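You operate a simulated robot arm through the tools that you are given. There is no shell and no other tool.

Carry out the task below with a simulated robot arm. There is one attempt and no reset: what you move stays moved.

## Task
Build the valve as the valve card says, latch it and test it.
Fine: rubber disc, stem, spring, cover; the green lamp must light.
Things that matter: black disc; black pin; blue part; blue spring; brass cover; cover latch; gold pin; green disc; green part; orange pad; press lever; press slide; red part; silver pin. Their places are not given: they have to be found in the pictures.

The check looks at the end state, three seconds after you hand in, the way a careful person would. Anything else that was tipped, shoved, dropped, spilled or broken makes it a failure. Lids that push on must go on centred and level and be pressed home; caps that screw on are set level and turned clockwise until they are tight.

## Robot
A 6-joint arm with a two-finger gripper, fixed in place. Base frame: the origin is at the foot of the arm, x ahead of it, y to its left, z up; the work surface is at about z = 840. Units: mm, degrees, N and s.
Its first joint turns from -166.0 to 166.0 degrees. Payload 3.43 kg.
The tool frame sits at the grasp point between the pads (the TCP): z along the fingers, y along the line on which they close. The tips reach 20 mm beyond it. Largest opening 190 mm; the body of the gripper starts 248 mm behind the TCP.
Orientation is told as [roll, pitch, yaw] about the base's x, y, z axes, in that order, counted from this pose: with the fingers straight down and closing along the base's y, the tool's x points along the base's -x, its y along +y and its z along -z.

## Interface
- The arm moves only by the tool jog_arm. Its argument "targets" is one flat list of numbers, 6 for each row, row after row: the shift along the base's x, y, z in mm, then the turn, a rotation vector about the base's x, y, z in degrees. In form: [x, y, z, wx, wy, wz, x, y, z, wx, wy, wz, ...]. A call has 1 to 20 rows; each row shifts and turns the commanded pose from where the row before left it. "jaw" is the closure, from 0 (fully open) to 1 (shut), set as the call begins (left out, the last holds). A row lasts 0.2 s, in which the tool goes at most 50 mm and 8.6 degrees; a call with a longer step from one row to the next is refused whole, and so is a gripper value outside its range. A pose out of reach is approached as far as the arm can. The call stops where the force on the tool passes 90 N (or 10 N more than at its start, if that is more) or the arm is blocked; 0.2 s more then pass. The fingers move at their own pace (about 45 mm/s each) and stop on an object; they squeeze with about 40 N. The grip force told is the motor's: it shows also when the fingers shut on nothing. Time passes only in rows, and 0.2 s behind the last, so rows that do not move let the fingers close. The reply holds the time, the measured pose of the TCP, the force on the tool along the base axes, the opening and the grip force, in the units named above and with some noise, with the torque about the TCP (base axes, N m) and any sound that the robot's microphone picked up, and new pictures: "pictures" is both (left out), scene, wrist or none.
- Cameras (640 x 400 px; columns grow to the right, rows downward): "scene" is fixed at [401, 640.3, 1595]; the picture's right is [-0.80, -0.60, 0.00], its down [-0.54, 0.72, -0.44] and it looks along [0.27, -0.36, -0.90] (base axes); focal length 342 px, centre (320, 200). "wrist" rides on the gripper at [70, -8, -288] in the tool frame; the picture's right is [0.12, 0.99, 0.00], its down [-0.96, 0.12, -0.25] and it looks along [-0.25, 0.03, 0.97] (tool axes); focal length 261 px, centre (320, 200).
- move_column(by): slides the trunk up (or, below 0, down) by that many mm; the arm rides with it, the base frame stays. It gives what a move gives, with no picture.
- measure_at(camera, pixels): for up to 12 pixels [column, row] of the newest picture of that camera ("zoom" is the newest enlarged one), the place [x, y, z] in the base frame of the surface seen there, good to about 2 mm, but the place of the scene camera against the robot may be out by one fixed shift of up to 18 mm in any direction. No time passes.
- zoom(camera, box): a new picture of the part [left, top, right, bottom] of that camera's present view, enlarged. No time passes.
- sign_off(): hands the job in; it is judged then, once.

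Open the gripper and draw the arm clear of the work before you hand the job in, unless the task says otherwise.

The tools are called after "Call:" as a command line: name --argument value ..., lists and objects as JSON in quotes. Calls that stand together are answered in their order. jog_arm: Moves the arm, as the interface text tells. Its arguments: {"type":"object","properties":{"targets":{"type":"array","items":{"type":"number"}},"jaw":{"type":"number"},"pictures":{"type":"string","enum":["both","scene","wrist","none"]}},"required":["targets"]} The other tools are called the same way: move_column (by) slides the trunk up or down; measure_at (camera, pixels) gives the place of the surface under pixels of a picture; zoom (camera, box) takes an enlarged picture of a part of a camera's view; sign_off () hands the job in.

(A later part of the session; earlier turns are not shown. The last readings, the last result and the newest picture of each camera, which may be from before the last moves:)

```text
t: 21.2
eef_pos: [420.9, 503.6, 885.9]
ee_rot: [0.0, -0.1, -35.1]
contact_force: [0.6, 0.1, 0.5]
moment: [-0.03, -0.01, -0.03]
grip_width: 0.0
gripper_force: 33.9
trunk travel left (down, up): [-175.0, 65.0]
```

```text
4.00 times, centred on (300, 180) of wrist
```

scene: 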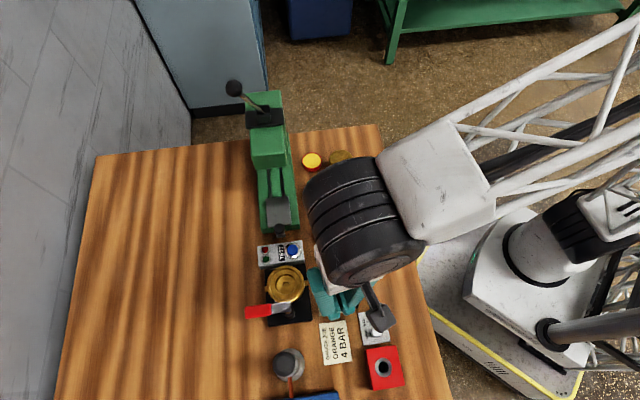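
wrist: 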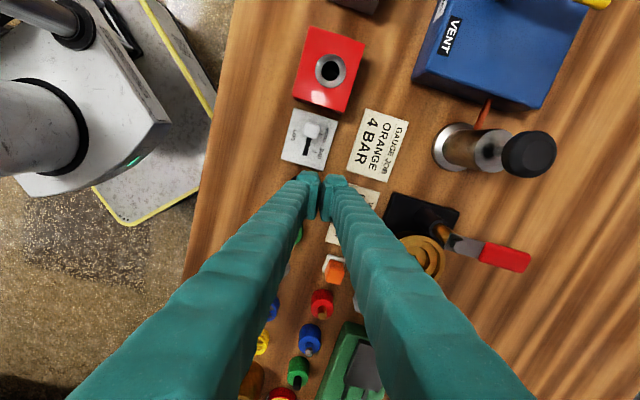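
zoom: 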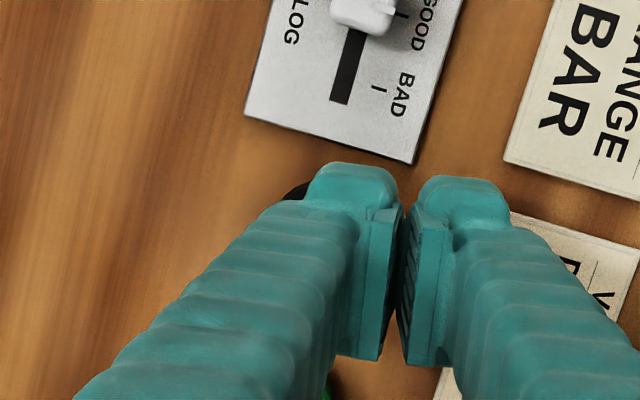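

The force has dropped to zero, so the disc has fallen over. I raise the tool, open to 60 mm and look.

Call:
jog_arm --targets '[0, 0, 20, 0, 0, 0, 0, 0, 30, 0, 0, 0, 0, 0, 30, 0, 0, 0, 0, 0, 30, 0, 0, -5, 0, 0, 15, 0, 0, -5]' --pictures "none"

Call:
jog_arm --targets '[-5, -7, 0, 0, 0, 0, -5, -7, 0, 0, 0, 0, 0, 0, 0, 0, 0, 0, 0, 0, 0, 0, 0, 0]' --jaw 0.6 --pictures "wrist"

Call:
zoom --camera "wrist" --box '[250, 120, 390, 220]'

```text
t: 22.4
eef_pos: [420.2, 503.9, 1012.6]
ee_rot: [0.0, 0.0, -45.1]
contact_force: [0.6, -0.5, -0.2]
moment: [0.0, 0.04, -0.02]
grip_width: 0.1
gripper_force: 34.5
trunk travel left (down, up): [-175.0, 65.0]
```

```text
t: 23.4
eef_pos: [409.6, 490.0, 1010.4]
ee_rot: [0.1, 0.0, -45.1]
contact_force: [0.1, -0.2, 0.3]
moment: [0.0, 0.01, 0.02]
grip_width: 75.9
gripper_force: 0.0
trunk travel left (down, up): [-175.0, 65.0]
```

wrist: 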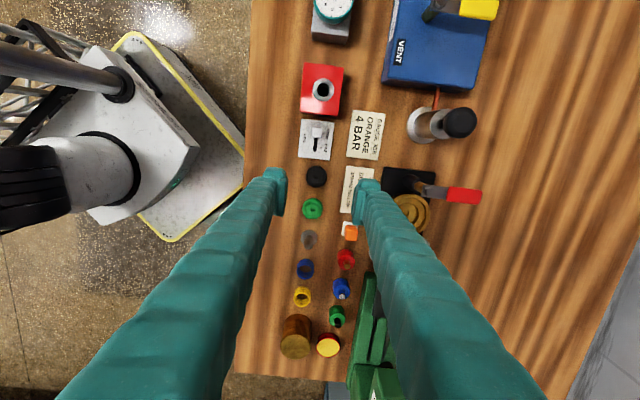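

```text
4.00 times, centred on (320, 170) of wrist
```

zoom: 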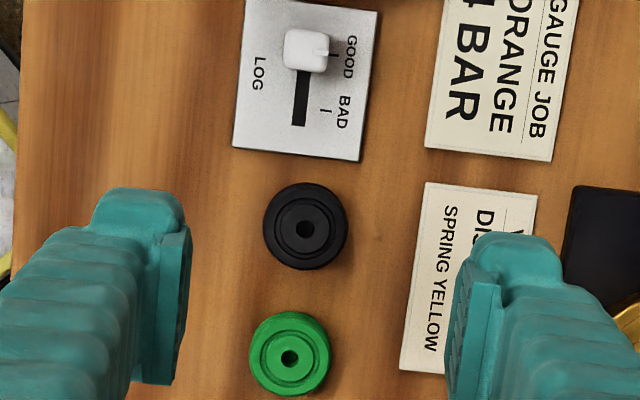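

The disc lies flat again with the holed face up, at zoom (305,226). I measure its rim.

Call:
measure_at --camera "zoom" --pixels '[[305, 190], [305, 260], [270, 227], [340, 227], [281, 202], [329, 202], [281, 250], [329, 250], [305, 208], [305, 246], [286, 228], [324, 228]]'

Call:
zoom --camera "wrist" --box '[295, 155, 340, 195]'

```text
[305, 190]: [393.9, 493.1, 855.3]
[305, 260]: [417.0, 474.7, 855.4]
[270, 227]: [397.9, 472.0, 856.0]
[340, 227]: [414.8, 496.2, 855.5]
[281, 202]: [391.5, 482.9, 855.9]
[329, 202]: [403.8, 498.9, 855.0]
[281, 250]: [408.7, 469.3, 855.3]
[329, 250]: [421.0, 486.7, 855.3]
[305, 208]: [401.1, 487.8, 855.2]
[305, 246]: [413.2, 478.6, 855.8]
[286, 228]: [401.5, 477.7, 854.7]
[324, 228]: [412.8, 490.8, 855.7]
```

```text
10.00 times, centred on (318, 175) of wrist
```

zoom: 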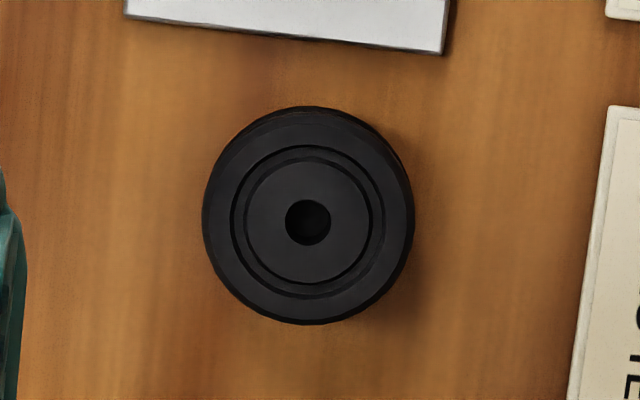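

Disc centre (406.3,484.1). This time I go lower, to tips at z≈842, so the pads take both rims.

Call:
jog_arm --targets '[-3.3, -5.9, -20, 0, 0, 0, 0, 0, -30, 0, 0, 0, 0, 0, -30, 0, 0, 0, 0, 0, -30, 0, 0, 0, 0, 0, -20, 0, 0, 0, 0, 0, -10, 0, 0, 0, 0, 0, -8, 0, 0, 0]' --jaw 0.7 --pictures "wrist"

```text
t: 25.0
eef_pos: [406.4, 485.1, 863.5]
ee_rot: [0.0, 0.0, -45.1]
contact_force: [-0.2, -0.4, 0.2]
moment: [0.0, -0.02, -0.04]
grip_width: 57.1
gripper_force: 0.0
trunk travel left (down, up): [-175.0, 65.0]
```

wrist: 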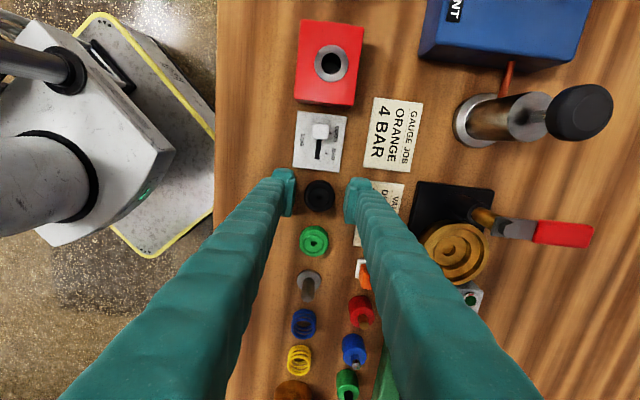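

The disc is between the fingers. I lower 1 mm more and close step by step, watching the width.

Call:
jog_arm --targets '[0, -0.5, -1, 0, 0, 0, 0, 0, 0, 0, 0, 0, 0, 0, 0, 0, 0, 0, 0, 0, 0, 0, 0, 0]' --jaw 0.83 --pictures "none"

Call:
zoom --camera "wrist" --box '[280, 160, 370, 230]'

```text
t: 26.0
eef_pos: [406.2, 484.6, 861.5]
ee_rot: [0.0, -0.1, -44.9]
contact_force: [1.0, 0.1, 1.7]
moment: [0.02, 0.01, 0.04]
grip_width: 34.4
gripper_force: 39.6
trunk travel left (down, up): [-175.0, 65.0]
```

```text
5.71 times, centred on (325, 195) of wrist
```

zoom: 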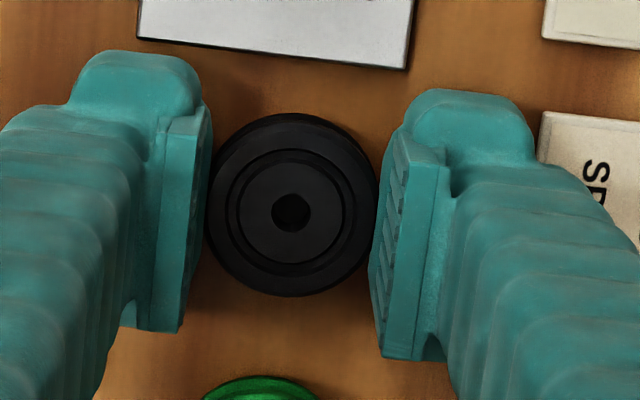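

It is held at 34.4 mm with 40 N and flat. I lift it gently and check.

Call:
jog_arm --targets '[0, 0, 5, 0, 0, 0, 0, 0, 10, 0, 0, 0, 0, 0, 20, 0, 0, 0, 0, 0, 20, 0, 0, 0, 0, 0, 20, 0, 0, 0, 0, 0, 15, 0, 0, 0]' --pictures "both"

Call:
zoom --camera "wrist" --box '[280, 150, 370, 230]'

```text
t: 27.4
eef_pos: [406.3, 482.8, 951.6]
ee_rot: [0.0, -0.1, -45.0]
contact_force: [-0.1, 0.0, -0.6]
moment: [-0.02, 0.04, 0.0]
grip_width: 34.1
gripper_force: 40.3
trunk travel left (down, up): [-175.0, 65.0]
```

scene: 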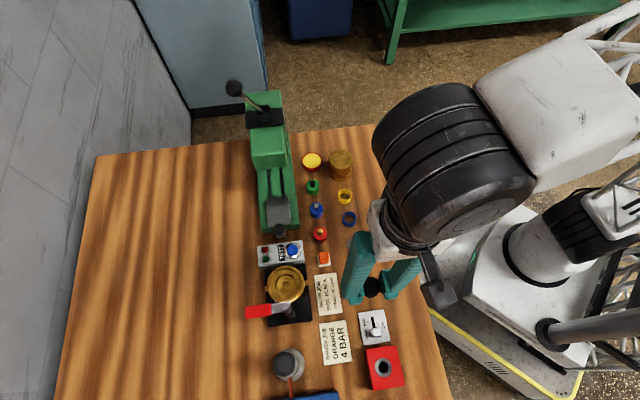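
wrist: 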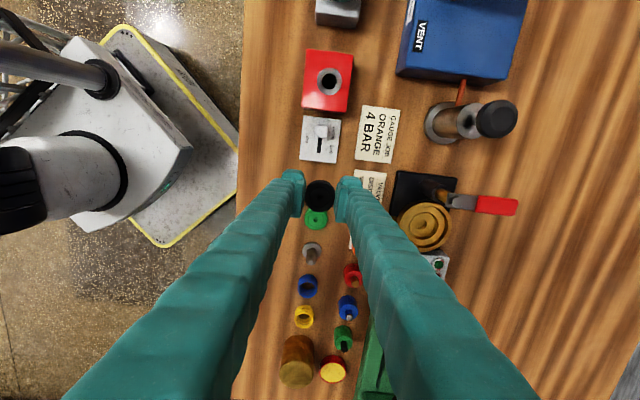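

```text
5.00 times, centred on (325, 190) of wrist
```

zoom: 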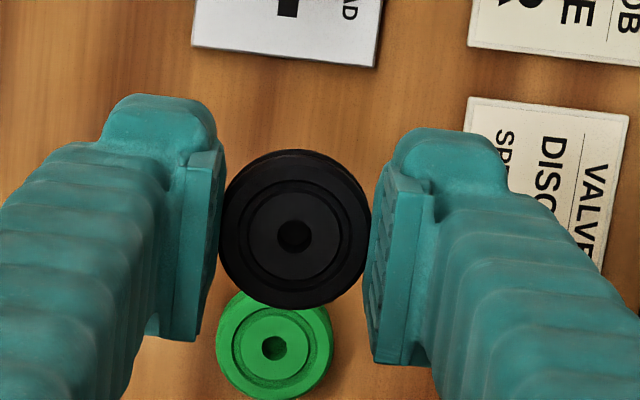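

The disc is held level at wrist (318,193). I carry it at height to (600,517), from where the body will be seen unobstructed above the fingers in the picture.

Call:
jog_arm --targets '[0, 0, 40, 0, 0, 0, 35, 6, 9, 0, 0, 0, 40, 7, 0, 0, 0, 0, 40, 7, 0, 0, 0, 0, 40, 7, 0, 0, 0, 0, 38.7, 7, 0, 0, 0, 0]' --pictures "wrist"

Call:
zoom --camera "wrist" --box '[250, 80, 390, 180]'

```text
t: 28.8
eef_pos: [600.4, 516.7, 1000.2]
ee_rot: [0.1, 0.0, -44.9]
contact_force: [-0.3, -0.8, 0.5]
moment: [0.03, -0.13, 0.01]
grip_width: 34.5
gripper_force: 40.1
trunk travel left (down, up): [-175.0, 65.0]
```

wrist: 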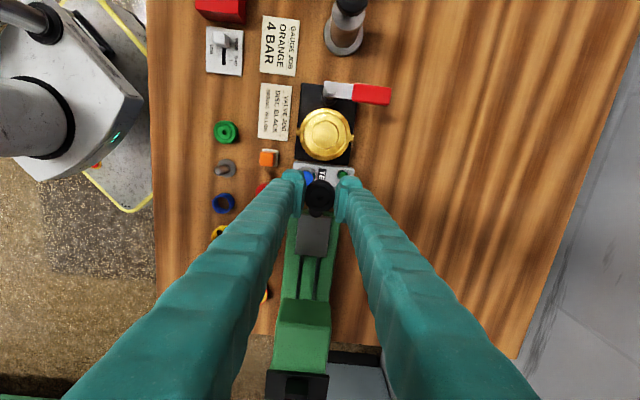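

```text
4.00 times, centred on (320, 130) of wrist
```

zoom: 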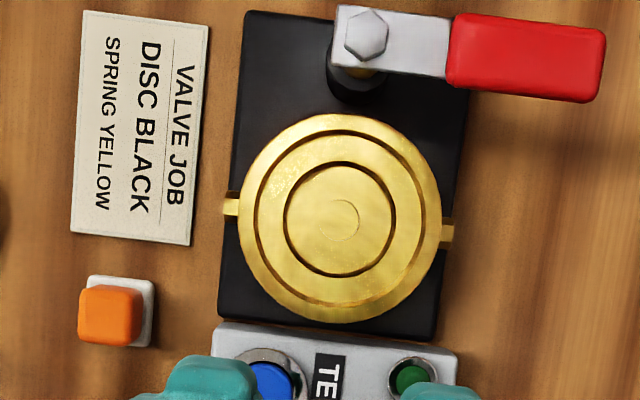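

The body is now clear: rim centre near zoom (340,218). I measure symmetric points on the rim top and the pocket floor to fix its centre.

Call:
measure_at --camera "zoom" --pixels '[[248, 218], [432, 218], [340, 122], [340, 315], [275, 151], [405, 285], [405, 151], [275, 285], [267, 190], [413, 246], [313, 135], [367, 301]]'

Call:
measure_at --camera "zoom" --pixels '[[295, 219], [383, 219], [339, 175], [339, 263], [308, 188], [370, 250], [370, 188], [308, 250], [339, 219], [367, 35], [530, 60], [265, 378]]'

```text
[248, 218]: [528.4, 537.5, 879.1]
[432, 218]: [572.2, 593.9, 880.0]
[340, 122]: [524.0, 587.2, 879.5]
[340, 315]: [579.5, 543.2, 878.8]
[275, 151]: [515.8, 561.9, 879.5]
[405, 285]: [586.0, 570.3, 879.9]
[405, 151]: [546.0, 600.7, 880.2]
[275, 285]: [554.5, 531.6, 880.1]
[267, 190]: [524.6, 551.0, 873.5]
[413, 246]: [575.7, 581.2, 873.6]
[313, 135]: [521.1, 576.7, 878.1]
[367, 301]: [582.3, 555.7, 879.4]
```

```text
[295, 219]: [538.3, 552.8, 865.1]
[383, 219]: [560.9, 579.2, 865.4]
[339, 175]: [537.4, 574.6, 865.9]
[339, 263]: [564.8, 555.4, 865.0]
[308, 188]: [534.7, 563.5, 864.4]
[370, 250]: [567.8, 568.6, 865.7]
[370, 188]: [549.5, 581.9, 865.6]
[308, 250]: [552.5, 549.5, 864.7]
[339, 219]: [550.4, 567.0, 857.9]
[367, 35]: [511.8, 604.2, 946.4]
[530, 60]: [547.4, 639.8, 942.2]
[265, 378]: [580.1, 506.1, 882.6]
```

Body centre ≈ (550.8,565.8). I move the disc over it and lower to TCP z≈925 to check alignment.

Call:
jog_arm --targets '[-24.8, 24.6, 0, 0, 0, 0, -24.8, 24.5, 0, 0, 0, 0, 0, 0, -25, 0, 0, 0, 0, 0, -25, 0, 0, 0, 0, 0, -20, 0, 0, 0, 0, 0, -5, 0, 0, 0, 0, 0, 0, 0, 0, 0]'

Call:
zoom --camera "wrist" --box '[260, 140, 380, 230]'

Call:
zoom --camera "scene" --box '[240, 240, 330, 320]'

```text
t: 30.4
eef_pos: [551.6, 566.3, 925.2]
ee_rot: [0.0, 0.1, -45.0]
contact_force: [0.3, -0.2, 0.0]
moment: [-0.03, -0.04, -0.03]
grip_width: 34.8
gripper_force: 40.0
trunk travel left (down, up): [-175.0, 65.0]
```

scene: 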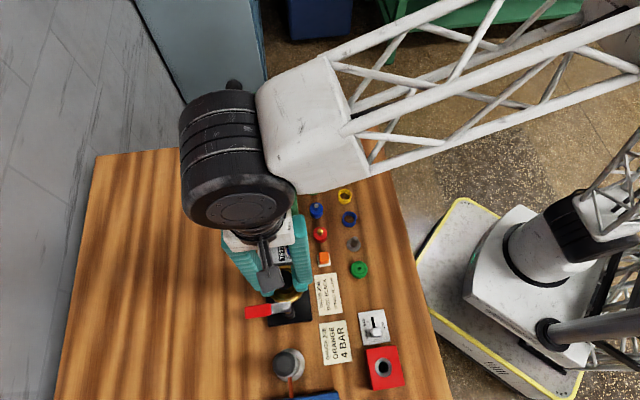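
wrist: 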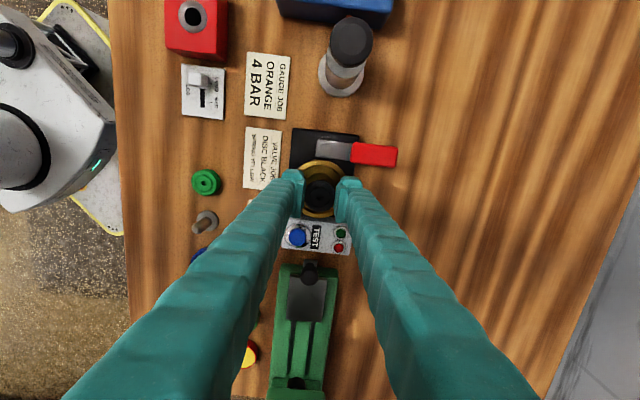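

```text
4.44 times, centred on (320, 185) of wrist
```

zoom: 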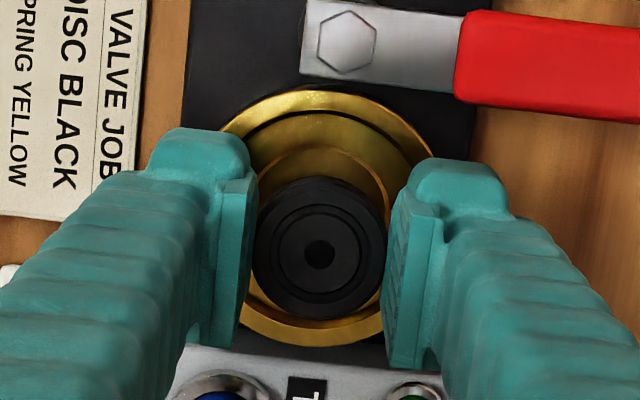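

```text
5.00 times, centred on (285, 280) of scene
```

zoom: 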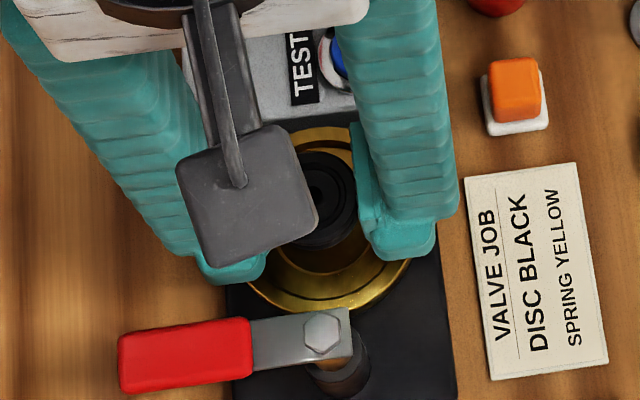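

The disc is centred over the body. I lower to tips just above the rim (TCP ≈902.5) and check for contact.

Call:
jog_arm --targets '[-0.4, -0.3, -8, 0, 0, 0, 0, 0, -8, 0, 0, 0, 0, 0, -4, 0, 0, 0, 0, 0, -2.2, 0, 0, 0, 0, 0, 0, 0, 0, 0]' --pictures "wrist"

Call:
zoom --camera "wrist" --box '[260, 140, 380, 230]'

```text
t: 31.6
eef_pos: [551.4, 566.4, 903.3]
ee_rot: [0.0, -0.1, -45.1]
contact_force: [0.3, -0.6, -0.4]
moment: [-0.01, 0.02, -0.02]
grip_width: 34.2
gripper_force: 39.9
trunk travel left (down, up): [-175.0, 65.0]
```

wrist: 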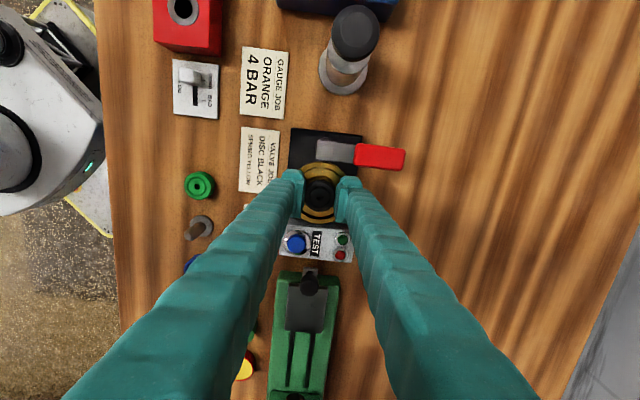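

```text
4.44 times, centred on (320, 185) of wrist
```

zoom: 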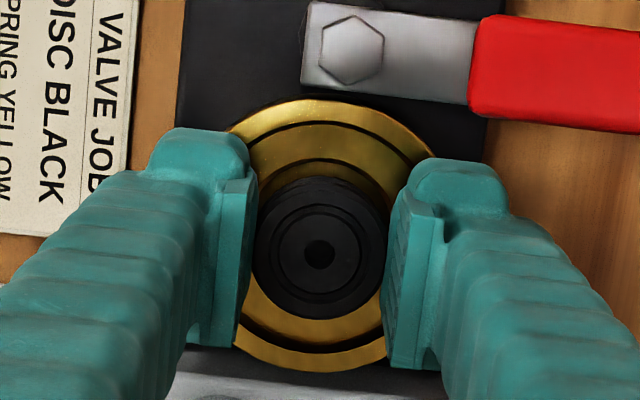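

The disc looks concentric with the bore. I release it by opening to about 57 mm.

Call:
jog_arm --targets '[0, 0, 0, 0, 0, 0, 0, 0, 0, 0, 0, 0, 0, 0, 0, 0, 0, 0]' --jaw 0.68 --pictures "wrist"

Call:
zoom --camera "wrist" --box '[260, 140, 380, 230]'

```text
t: 32.4
eef_pos: [551.4, 566.4, 903.4]
ee_rot: [0.0, 0.0, -44.9]
contact_force: [0.4, 0.2, -0.3]
moment: [0.01, 0.0, 0.06]
grip_width: 60.4
gripper_force: 0.0
trunk travel left (down, up): [-175.0, 65.0]
```

wrist: 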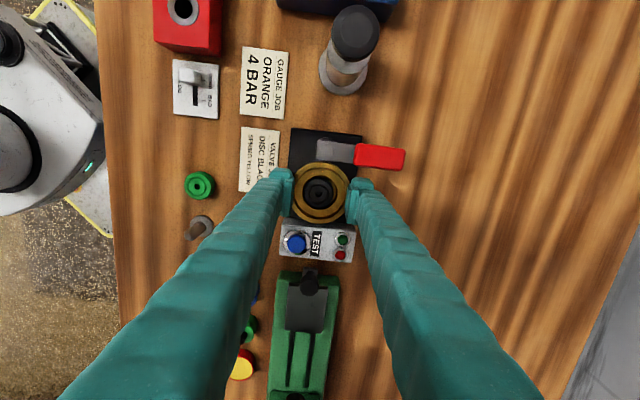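

```text
4.44 times, centred on (320, 185) of wrist
```

zoom: 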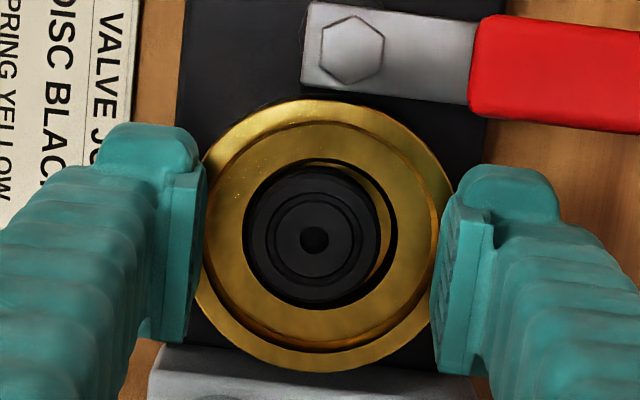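

The disc fell into the pocket. I measure its top and the surrounding levels.

Call:
measure_at --camera "zoom" --pixels '[[314, 184], [314, 290], [260, 236], [370, 236], [345, 210], [285, 265], [314, 237], [388, 240], [325, 160], [225, 235], [425, 235], [350, 285]]'

Call:
zoom --camera "scene" --box '[250, 250, 320, 310]'

```text
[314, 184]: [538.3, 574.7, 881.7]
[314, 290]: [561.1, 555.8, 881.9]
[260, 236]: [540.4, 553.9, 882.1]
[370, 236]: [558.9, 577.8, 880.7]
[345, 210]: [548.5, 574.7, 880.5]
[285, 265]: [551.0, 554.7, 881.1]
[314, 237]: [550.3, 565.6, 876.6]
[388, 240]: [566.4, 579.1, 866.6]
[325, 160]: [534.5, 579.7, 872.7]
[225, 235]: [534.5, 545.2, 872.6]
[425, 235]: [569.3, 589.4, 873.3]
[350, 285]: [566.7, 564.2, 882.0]
```

```text
6.67 times, centred on (285, 280) of scene
```

zoom: 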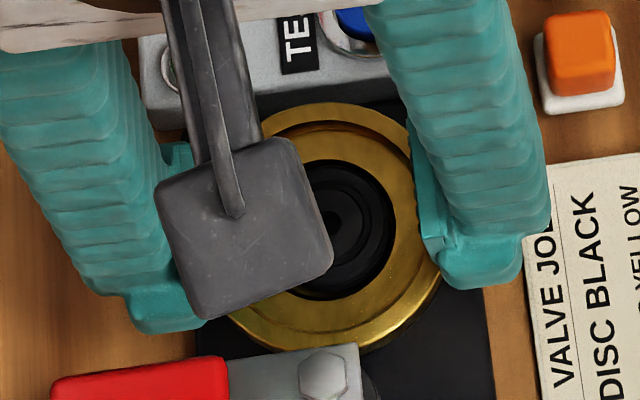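

The disc sits flat in the pocket (top ≈881). Next I rise and go above the stem near (493,399).

Call:
jog_arm --targets '[0, 0, 30, 0, 0, 0, 0, 0, 35, 0, 0, 0, 0, 0, 32, 0, 0, 0, -14.5, -42, 0, 0, 0, 0, -14.5, -42, 0, 0, 0, 0, -14.5, -42, 0, 0, 0, 0, -14.5, -42, 0, 0, 0, 0]'

Call:
zoom --camera "wrist" --box '[270, 130, 370, 210]'

```text
t: 34.0
eef_pos: [492.0, 398.6, 999.3]
ee_rot: [-0.1, 0.0, -44.9]
contact_force: [0.4, 0.2, -1.1]
moment: [-0.16, 0.1, -0.02]
grip_width: 60.7
gripper_force: 0.2
trunk travel left (down, up): [-175.0, 65.0]
```

scene: 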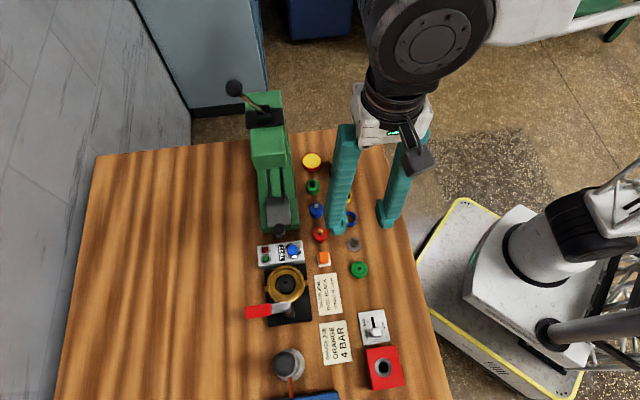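
wrist: 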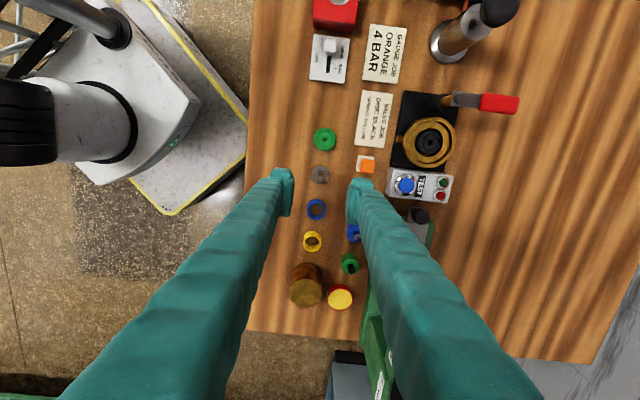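

```text
5.00 times, centred on (320, 170) of wrist
```

zoom: 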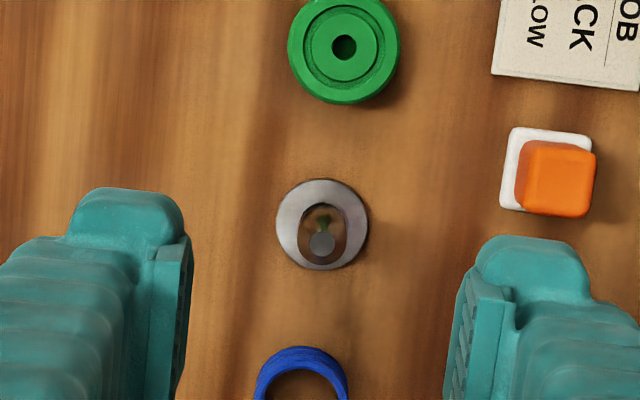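

The stem is at zoom (322,225). I measure its flange rim and the rod top.

Call:
measure_at --camera "zoom" --pixels '[[322, 184], [322, 266], [281, 224], [364, 224], [293, 196], [351, 196], [321, 244], [310, 244], [332, 244], [322, 215], [302, 225], [343, 225]]'

Call:
zoom --camera "scene" --box '[335, 228, 370, 256]'

Call:
zoom --camera "wrist" --box '[305, 160, 335, 190]'

```text
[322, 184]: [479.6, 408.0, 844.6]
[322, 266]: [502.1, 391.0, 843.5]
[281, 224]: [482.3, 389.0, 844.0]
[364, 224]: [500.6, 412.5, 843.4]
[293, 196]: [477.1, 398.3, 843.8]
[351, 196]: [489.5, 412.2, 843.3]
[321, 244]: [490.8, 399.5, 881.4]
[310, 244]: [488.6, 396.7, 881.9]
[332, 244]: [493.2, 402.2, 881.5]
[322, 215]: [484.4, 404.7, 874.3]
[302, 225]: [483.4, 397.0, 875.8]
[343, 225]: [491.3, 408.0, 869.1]
```

```text
14.29 times, centred on (352, 242) of scene
```

zoom: 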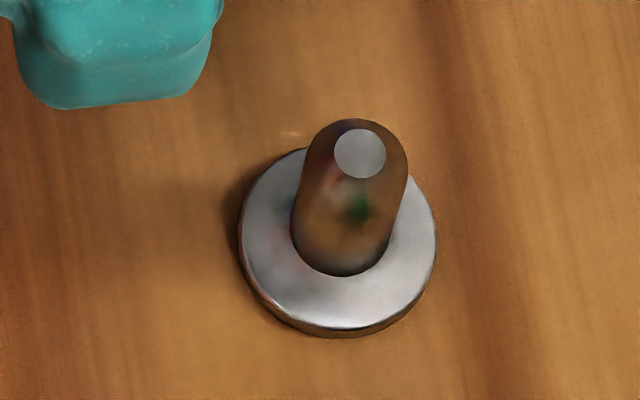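

```text
13.33 times, centred on (320, 175) of wrist
```

zoom: 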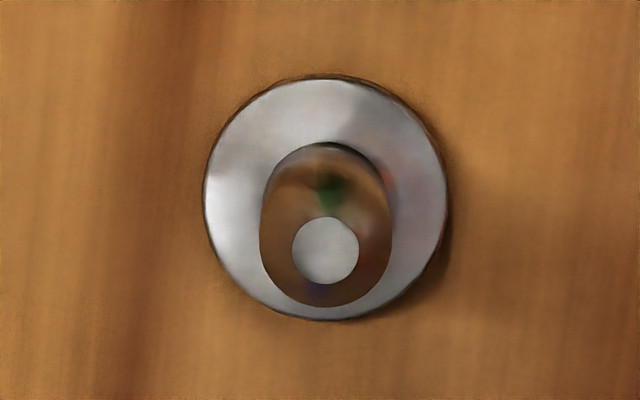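

The stem's rod is ≈16 mm thick, its centre at about (491,399.7). The red part is close by on the right, so I narrow the jaw to ≈32 mm before descending and check the clearance.

Call:
jog_arm --targets '[-1, 1.1, -15, 0, 0, 0, 0, 0, -15, 0, 0, 0, 0, 0, -15, 0, 0, 0, 0, 0, -15, 0, 0, 0]' --jaw 0.83

Call:
zoom --camera "wrist" --box '[270, 140, 380, 230]'

Call:
zoom --camera "scene" --box '[300, 190, 370, 260]'

```text
t: 35.0
eef_pos: [491.3, 398.3, 939.8]
ee_rot: [0.0, 0.0, -45.0]
contact_force: [-0.8, 0.6, 0.2]
moment: [0.03, -0.02, 0.01]
grip_width: 32.3
gripper_force: 0.1
trunk travel left (down, up): [-175.0, 65.0]
```

scene: 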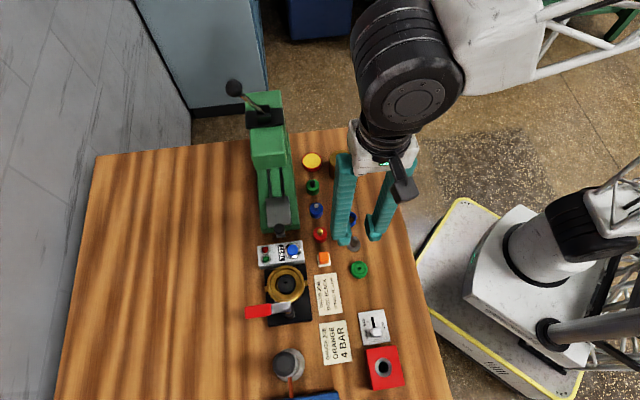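
wrist: 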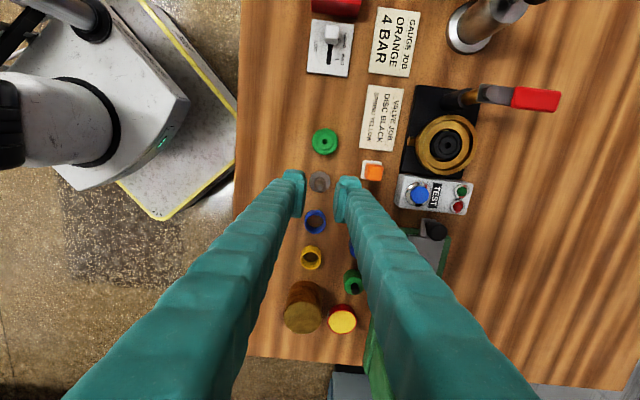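

```text
4.44 times, centred on (325, 185) of wrist
```

zoom: 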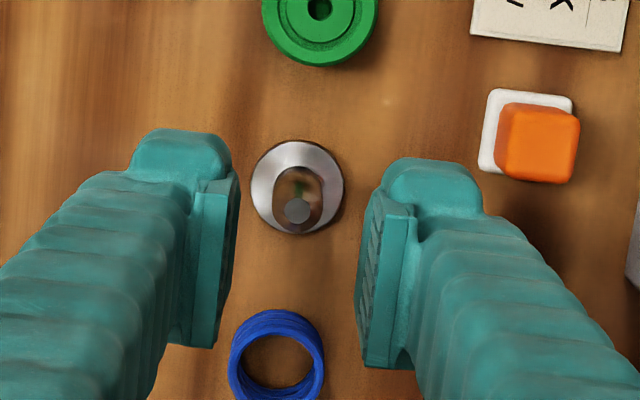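

```text
5.71 times, centred on (335, 225) of scene
```

zoom: 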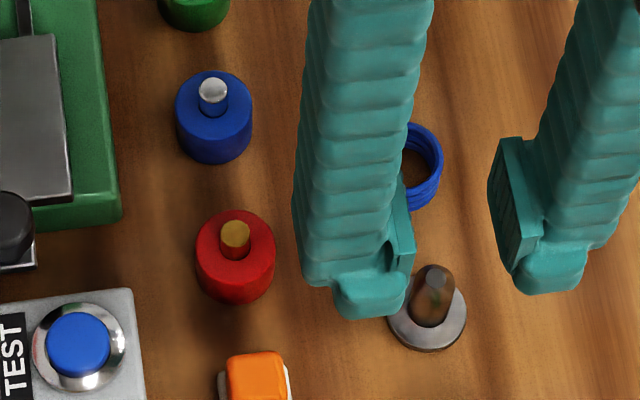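

I measure the red and orange parts and the stem with the scene zoom to know the clearance for the right finger.

Call:
measure_at --camera "zoom" --pixels '[[215, 235], [270, 240], [235, 232], [240, 262], [435, 275], [456, 330], [260, 375], [215, 140], [360, 300], [390, 305]]'

```text
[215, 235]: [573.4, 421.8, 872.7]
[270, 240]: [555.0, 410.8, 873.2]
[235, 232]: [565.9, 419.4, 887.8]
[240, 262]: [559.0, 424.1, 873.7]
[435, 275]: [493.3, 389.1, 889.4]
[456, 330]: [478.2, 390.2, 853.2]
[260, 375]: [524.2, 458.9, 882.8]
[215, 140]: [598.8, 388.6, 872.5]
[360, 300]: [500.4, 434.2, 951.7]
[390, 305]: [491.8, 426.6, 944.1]
```

The red part is 69 mm away along the closing line, so there is room. I descend to TCP z≈878 and close on the rod.

Call:
jog_arm --targets '[0, 0.8, -20, 0, 0, 0, 0, 0, -20, 0, 0, 0, 0, 0, -12, 0, 0, 0, 0, 0, -10, 0, 0, 0]' --pictures "none"

Call:
jog_arm --targets '[0, 0, 0, 0, 0, 0, 0, 0, 0, 0, 0, 0, 0, 0, 0, 0, 0, 0, 0, 0, 0, 0, 0, 0]' --jaw 0.94 --pictures "wrist"

Call:
zoom --camera "wrist" --box '[270, 150, 370, 230]'

```text
t: 36.0
eef_pos: [491.1, 400.8, 879.2]
ee_rot: [0.0, 0.0, -45.0]
contact_force: [0.1, -0.4, 0.3]
moment: [-0.01, -0.04, 0.0]
grip_width: 32.5
gripper_force: 0.2
trunk travel left (down, up): [-175.0, 65.0]
```

```text
t: 37.0
eef_pos: [492.0, 399.4, 879.0]
ee_rot: [0.0, 0.0, -45.0]
contact_force: [-0.6, 0.0, -0.4]
moment: [0.0, 0.03, 0.0]
grip_width: 14.4
gripper_force: 39.6
trunk travel left (down, up): [-175.0, 65.0]
```

wrist: 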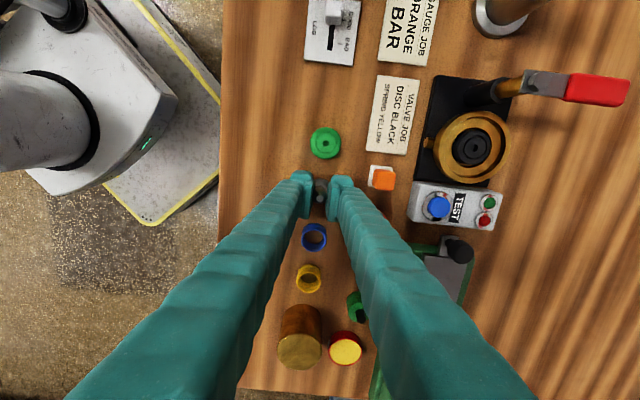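

```text
5.00 times, centred on (320, 190) of wrist
```

zoom: 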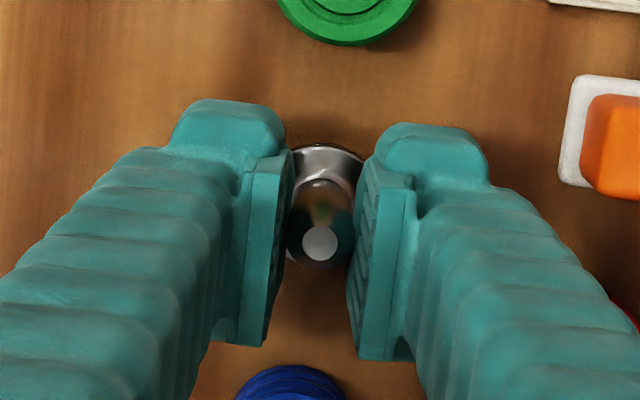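

The stem's rod is gripped at 14.4 mm. I lift it and carry it above the body, stopping some 10 mm above the disc.

Call:
jog_arm --targets '[0, 0, 10, 0, 0, 0, 0, 0, 30, 0, 0, 0, 0, 0, 40, 0, 0, 0, 0, 0, 40, 0, 0, 0, 14.7, 41.4, 0, 0, 0, 0, 14.7, 41.4, 0, 0, 0, 0, 14.7, 41.4, 0, 0, 0, 0, 14.7, 41.4, 0, 0, 0, 0, 0, 0, -20, 0, 0, 0, 0, 0, -20, 0, 0, 0, 0, 0, -20, 0, 0, 0, 0, 0, -9, 0, 0, 0, 0, 0, 0, 0, 0, 0]'

Call:
zoom --camera "wrist" --box '[260, 140, 380, 230]'

Call:
zoom --camera "scene" --box '[240, 240, 330, 320]'

```text
t: 39.8
eef_pos: [549.5, 566.0, 928.3]
ee_rot: [0.0, 0.0, -45.0]
contact_force: [-0.8, -0.4, -1.2]
moment: [-0.03, -0.01, -0.01]
grip_width: 14.3
gripper_force: 39.7
trunk travel left (down, up): [-175.0, 65.0]
```

scene: 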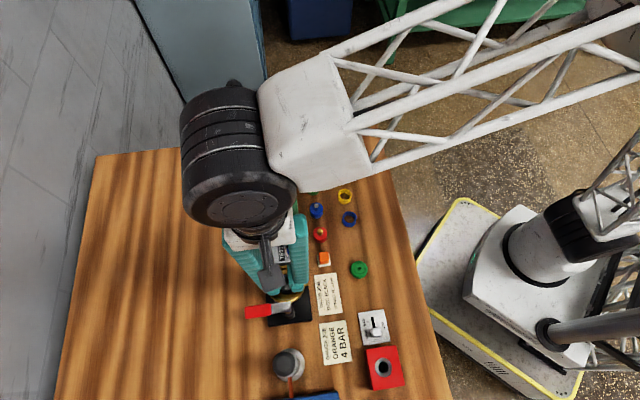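
wrist: 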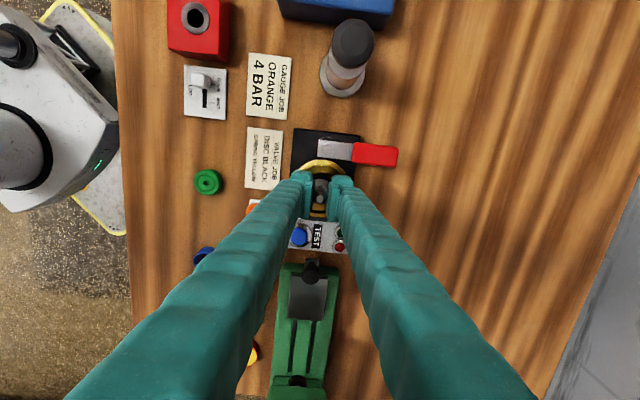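

```text
4.44 times, centred on (320, 185) of wrist
```

zoom: 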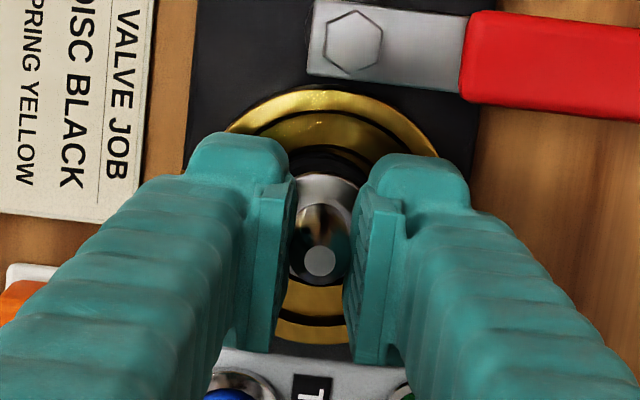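

```text
5.00 times, centred on (285, 280) of scene
```

zoom: 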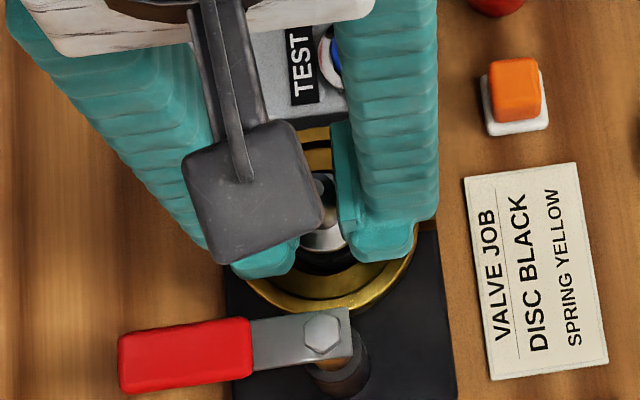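

The stem hangs just above the disc. I lower it slowly and watch the force.

Call:
jog_arm --targets '[0.5, -0.2, -2, 0, 0, 0, 0, 0, -2, 0, 0, 0, 0, 0, -1.5, 0, 0, 0, 0, 0, -1, 0, 0, 0, 0, 0, 0, 0, 0, 0]' --pictures "none"

Call:
jog_arm --targets '[0, 0, -0.7, 0, 0, 0, 0, 0, -0.7, 0, 0, 0, 0, 0, 0, 0, 0, 0]' --pictures "none"

```text
t: 41.0
eef_pos: [550.6, 565.5, 922.2]
ee_rot: [0.0, -0.1, -45.0]
contact_force: [-0.1, -0.1, -0.3]
moment: [0.01, -0.03, -0.01]
grip_width: 14.3
gripper_force: 40.3
trunk travel left (down, up): [-175.0, 65.0]
```

```text
t: 41.8
eef_pos: [551.6, 565.6, 921.7]
ee_rot: [0.1, 0.0, -45.0]
contact_force: [0.7, -0.2, -0.9]
moment: [0.0, -0.01, -0.01]
grip_width: 14.5
gripper_force: 40.0
trunk travel left (down, up): [-175.0, 65.0]
```

No contact yet at z≈921.5. I go on down in small steps.

Call:
jog_arm --targets '[0, 0, -0.8, 0, 0, 0, 0, 0, 0, 0, 0, 0]' --pictures "none"

Call:
jog_arm --targets '[0, 0, -0.8, 0, 0, 0, 0, 0, 0, 0, 0, 0]' --pictures "none"

Call:
jog_arm --targets '[0, 0, -0.6, 0, 0, 0, 0, 0, 0, 0, 0, 0]' --pictures "wrist"

Call:
zoom --camera "wrist" --box '[280, 150, 360, 220]'

```text
t: 42.4
eef_pos: [552.2, 564.9, 920.8]
ee_rot: [0.0, -0.1, -45.0]
contact_force: [0.2, -0.5, 0.7]
moment: [0.03, -0.01, 0.0]
grip_width: 14.2
gripper_force: 39.8
trunk travel left (down, up): [-175.0, 65.0]
```

```text
t: 43.0
eef_pos: [550.6, 565.5, 919.7]
ee_rot: [0.0, 0.1, -45.0]
contact_force: [0.2, 0.2, 6.6]
moment: [0.05, 0.0, -0.02]
grip_width: 14.3
gripper_force: 39.7
trunk travel left (down, up): [-175.0, 65.0]
```

```text
t: 43.6
eef_pos: [550.8, 565.0, 919.3]
ee_rot: [0.1, 0.0, -44.9]
contact_force: [1.4, 1.1, 15.0]
moment: [0.0, -0.04, -0.01]
grip_width: 14.6
gripper_force: 40.0
trunk travel left (down, up): [-175.0, 65.0]
```

wrist: 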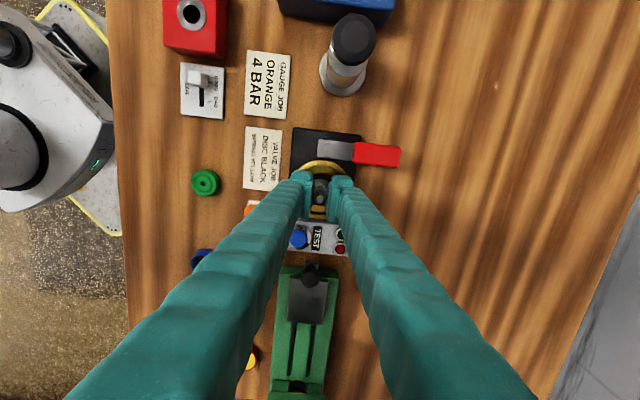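

```text
5.71 times, centred on (320, 185) of wrist
```

zoom: 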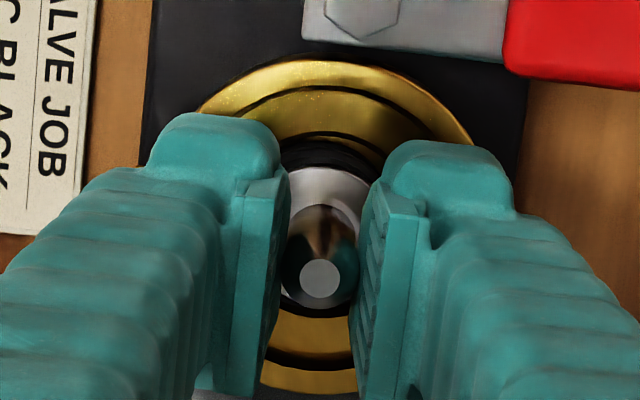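

The flange rests on the disc with 15 N. I ease up a hair, open to 32 mm, and rise.

Call:
jog_arm --targets '[0, 0, 0.5, 0, 0, 0, 0, 0, 0, 0, 0, 0]' --pictures "none"

Call:
jog_arm --targets '[0, 0, 0, 0, 0, 0, 0, 0, 0, 0, 0, 0, 0, 0, 0, 0, 0, 0]' --jaw 0.82 --pictures "none"

Call:
jog_arm --targets '[0, 0, 15, 0, 0, 0, 0, 0, 30, 0, 0, 0, 0, 0, 35, 0, 0, 0]'

Call:
zoom --camera "wrist" --box '[270, 130, 370, 210]'

```text
t: 44.2
eef_pos: [549.9, 565.4, 920.2]
ee_rot: [0.0, 0.0, -44.9]
contact_force: [-0.1, -0.7, 13.9]
moment: [-0.05, 0.01, 0.0]
grip_width: 14.1
gripper_force: 40.3
trunk travel left (down, up): [-175.0, 65.0]
```

```text
t: 45.0
eef_pos: [551.6, 565.5, 918.7]
ee_rot: [0.0, 0.0, -45.0]
contact_force: [0.6, -0.1, 0.7]
moment: [0.01, 0.0, -0.01]
grip_width: 34.0
gripper_force: 0.0
trunk travel left (down, up): [-175.0, 65.0]
```

```text
t: 45.8
eef_pos: [550.5, 565.1, 999.4]
ee_rot: [0.0, 0.0, -45.0]
contact_force: [0.6, 0.9, -0.5]
moment: [-0.09, 0.06, -0.01]
grip_width: 34.3
gripper_force: 0.0
trunk travel left (down, up): [-175.0, 65.0]
```

scene: 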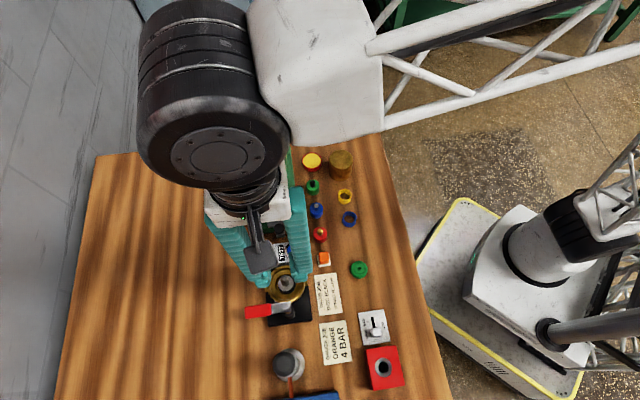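
wrist: 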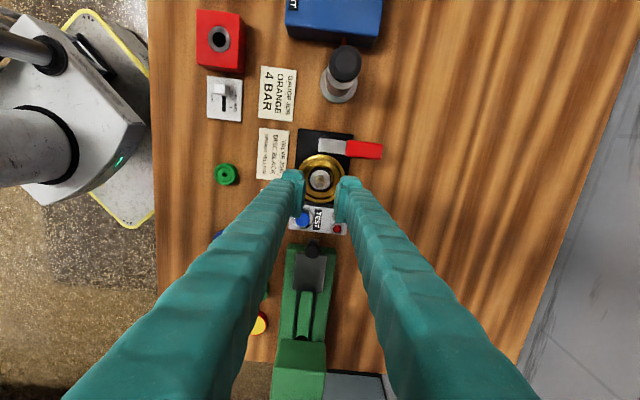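

```text
5.00 times, centred on (320, 170) of wrist
```

zoom: 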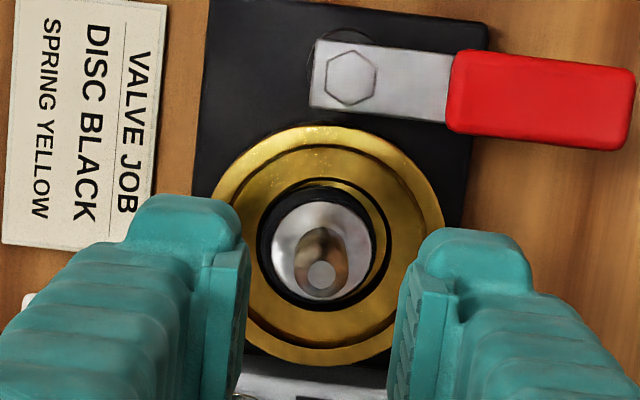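

The stem stands upright on the disc. Now I go above the yellow spring near (575,315).

Call:
jog_arm --targets '[4.2, -41.7, 0, 0, 0, 0, 4.2, -41.7, 0, 0, 0, 0, 4.2, -41.7, 0, 0, 0, 0, 4.2, -41.7, 0, 0, 0, 0, 4.2, -41.7, 0, 0, 0, 0, 4.2, -41.7, 0, 0, 0, 0, 0, 0, -20, 0, 0, 0]' --jaw 0.72

Call:
zoom --camera "wrist" --box '[270, 130, 370, 210]'

```text
t: 47.4
eef_pos: [575.0, 315.9, 979.0]
ee_rot: [0.0, 0.1, -45.1]
contact_force: [0.4, -0.6, 0.3]
moment: [0.02, -0.02, -0.04]
grip_width: 53.1
gripper_force: 0.1
trunk travel left (down, up): [-175.0, 65.0]
```

scene: 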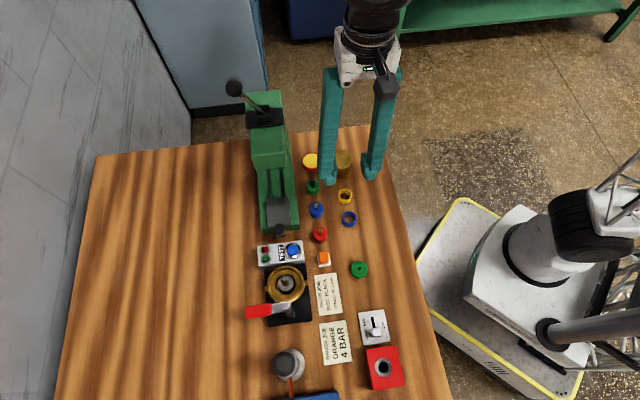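
wrist: 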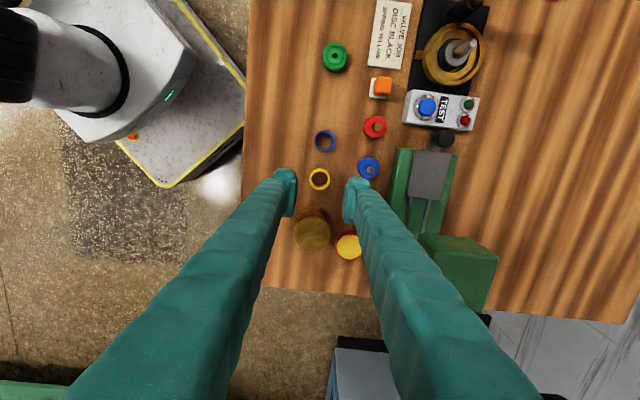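

```text
5.00 times, centred on (320, 170) of wrist
```

zoom: 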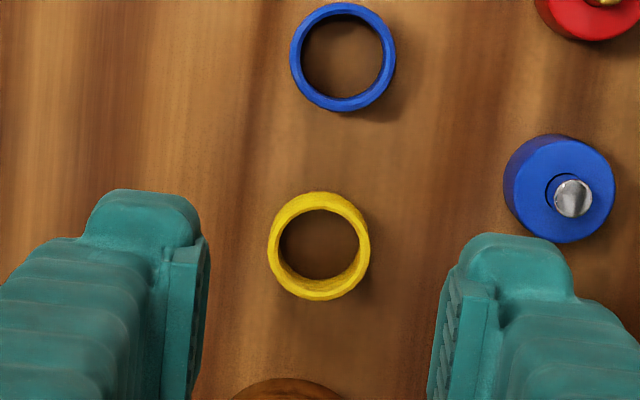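

The spring is at zoom (318,246). I measure its top rim for the centre.

Call:
measure_at --camera "zoom" --pixels '[[318, 198], [318, 293], [273, 242], [363, 242], [286, 210], [350, 278], [350, 210], [286, 278], [318, 240]]'

Call:
zoom --camera "wrist" --box '[300, 160, 340, 195]'

Call:
zoom --camera "scene" --box '[328, 178, 364, 208]'

```text
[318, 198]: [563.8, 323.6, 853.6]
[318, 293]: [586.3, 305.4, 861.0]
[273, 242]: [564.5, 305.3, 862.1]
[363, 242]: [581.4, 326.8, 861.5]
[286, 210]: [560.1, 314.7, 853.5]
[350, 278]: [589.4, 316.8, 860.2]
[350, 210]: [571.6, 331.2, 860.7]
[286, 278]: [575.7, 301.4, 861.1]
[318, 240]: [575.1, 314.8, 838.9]
```

```text
11.43 times, centred on (320, 178) of wrist
```

zoom: 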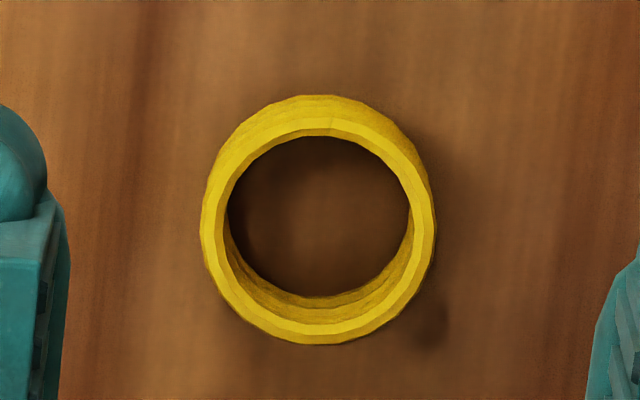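

```text
13.33 times, centred on (346, 193) of scene
```

zoom: 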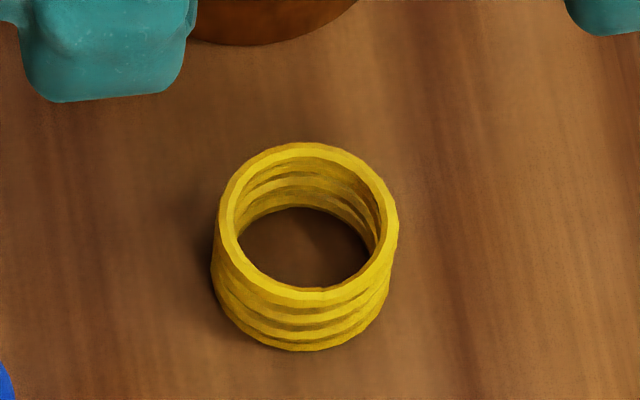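

Spring centre ≈ (575,316), right under the tool. I descend to TCP z≈865 and close gently on its full height.

Call:
jog_arm --targets '[0, 0, -30, 0, 0, 0, 0, 0, -30, 0, 0, 0, 0, 0, -25, 0, 0, 0, 0, 0, -19, 0, 0, 0, 0, 0, -10, 0, 0, 0]' --pictures "wrist"

Call:
zoom --camera "wrist" --box '[270, 150, 370, 230]'

```text
t: 48.6
eef_pos: [576.2, 315.5, 865.4]
ee_rot: [0.1, 0.1, -45.0]
contact_force: [0.3, 0.9, -0.5]
moment: [-0.03, -0.01, 0.03]
grip_width: 53.2
gripper_force: 0.1
trunk travel left (down, up): [-175.0, 65.0]
```

wrist: 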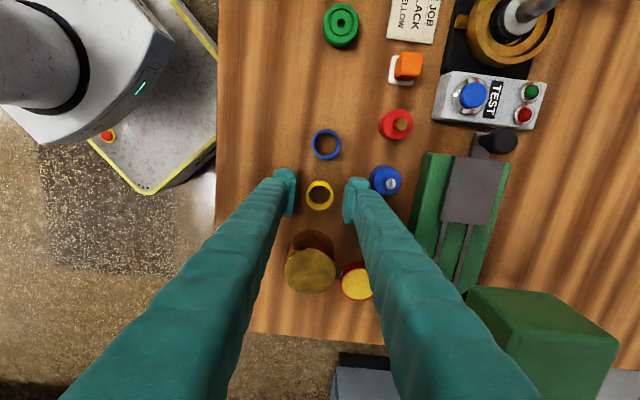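

```text
5.00 times, centred on (320, 190) of wrist
```

zoom: 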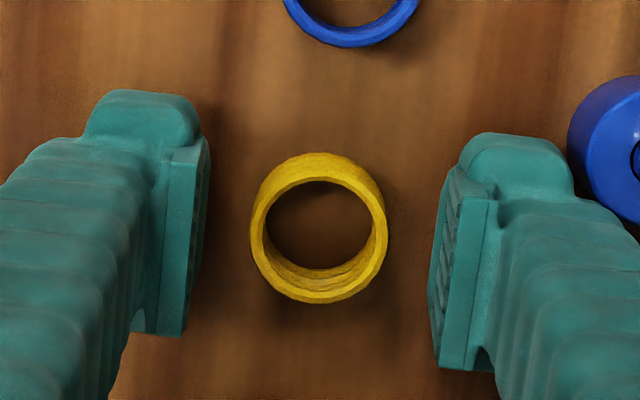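

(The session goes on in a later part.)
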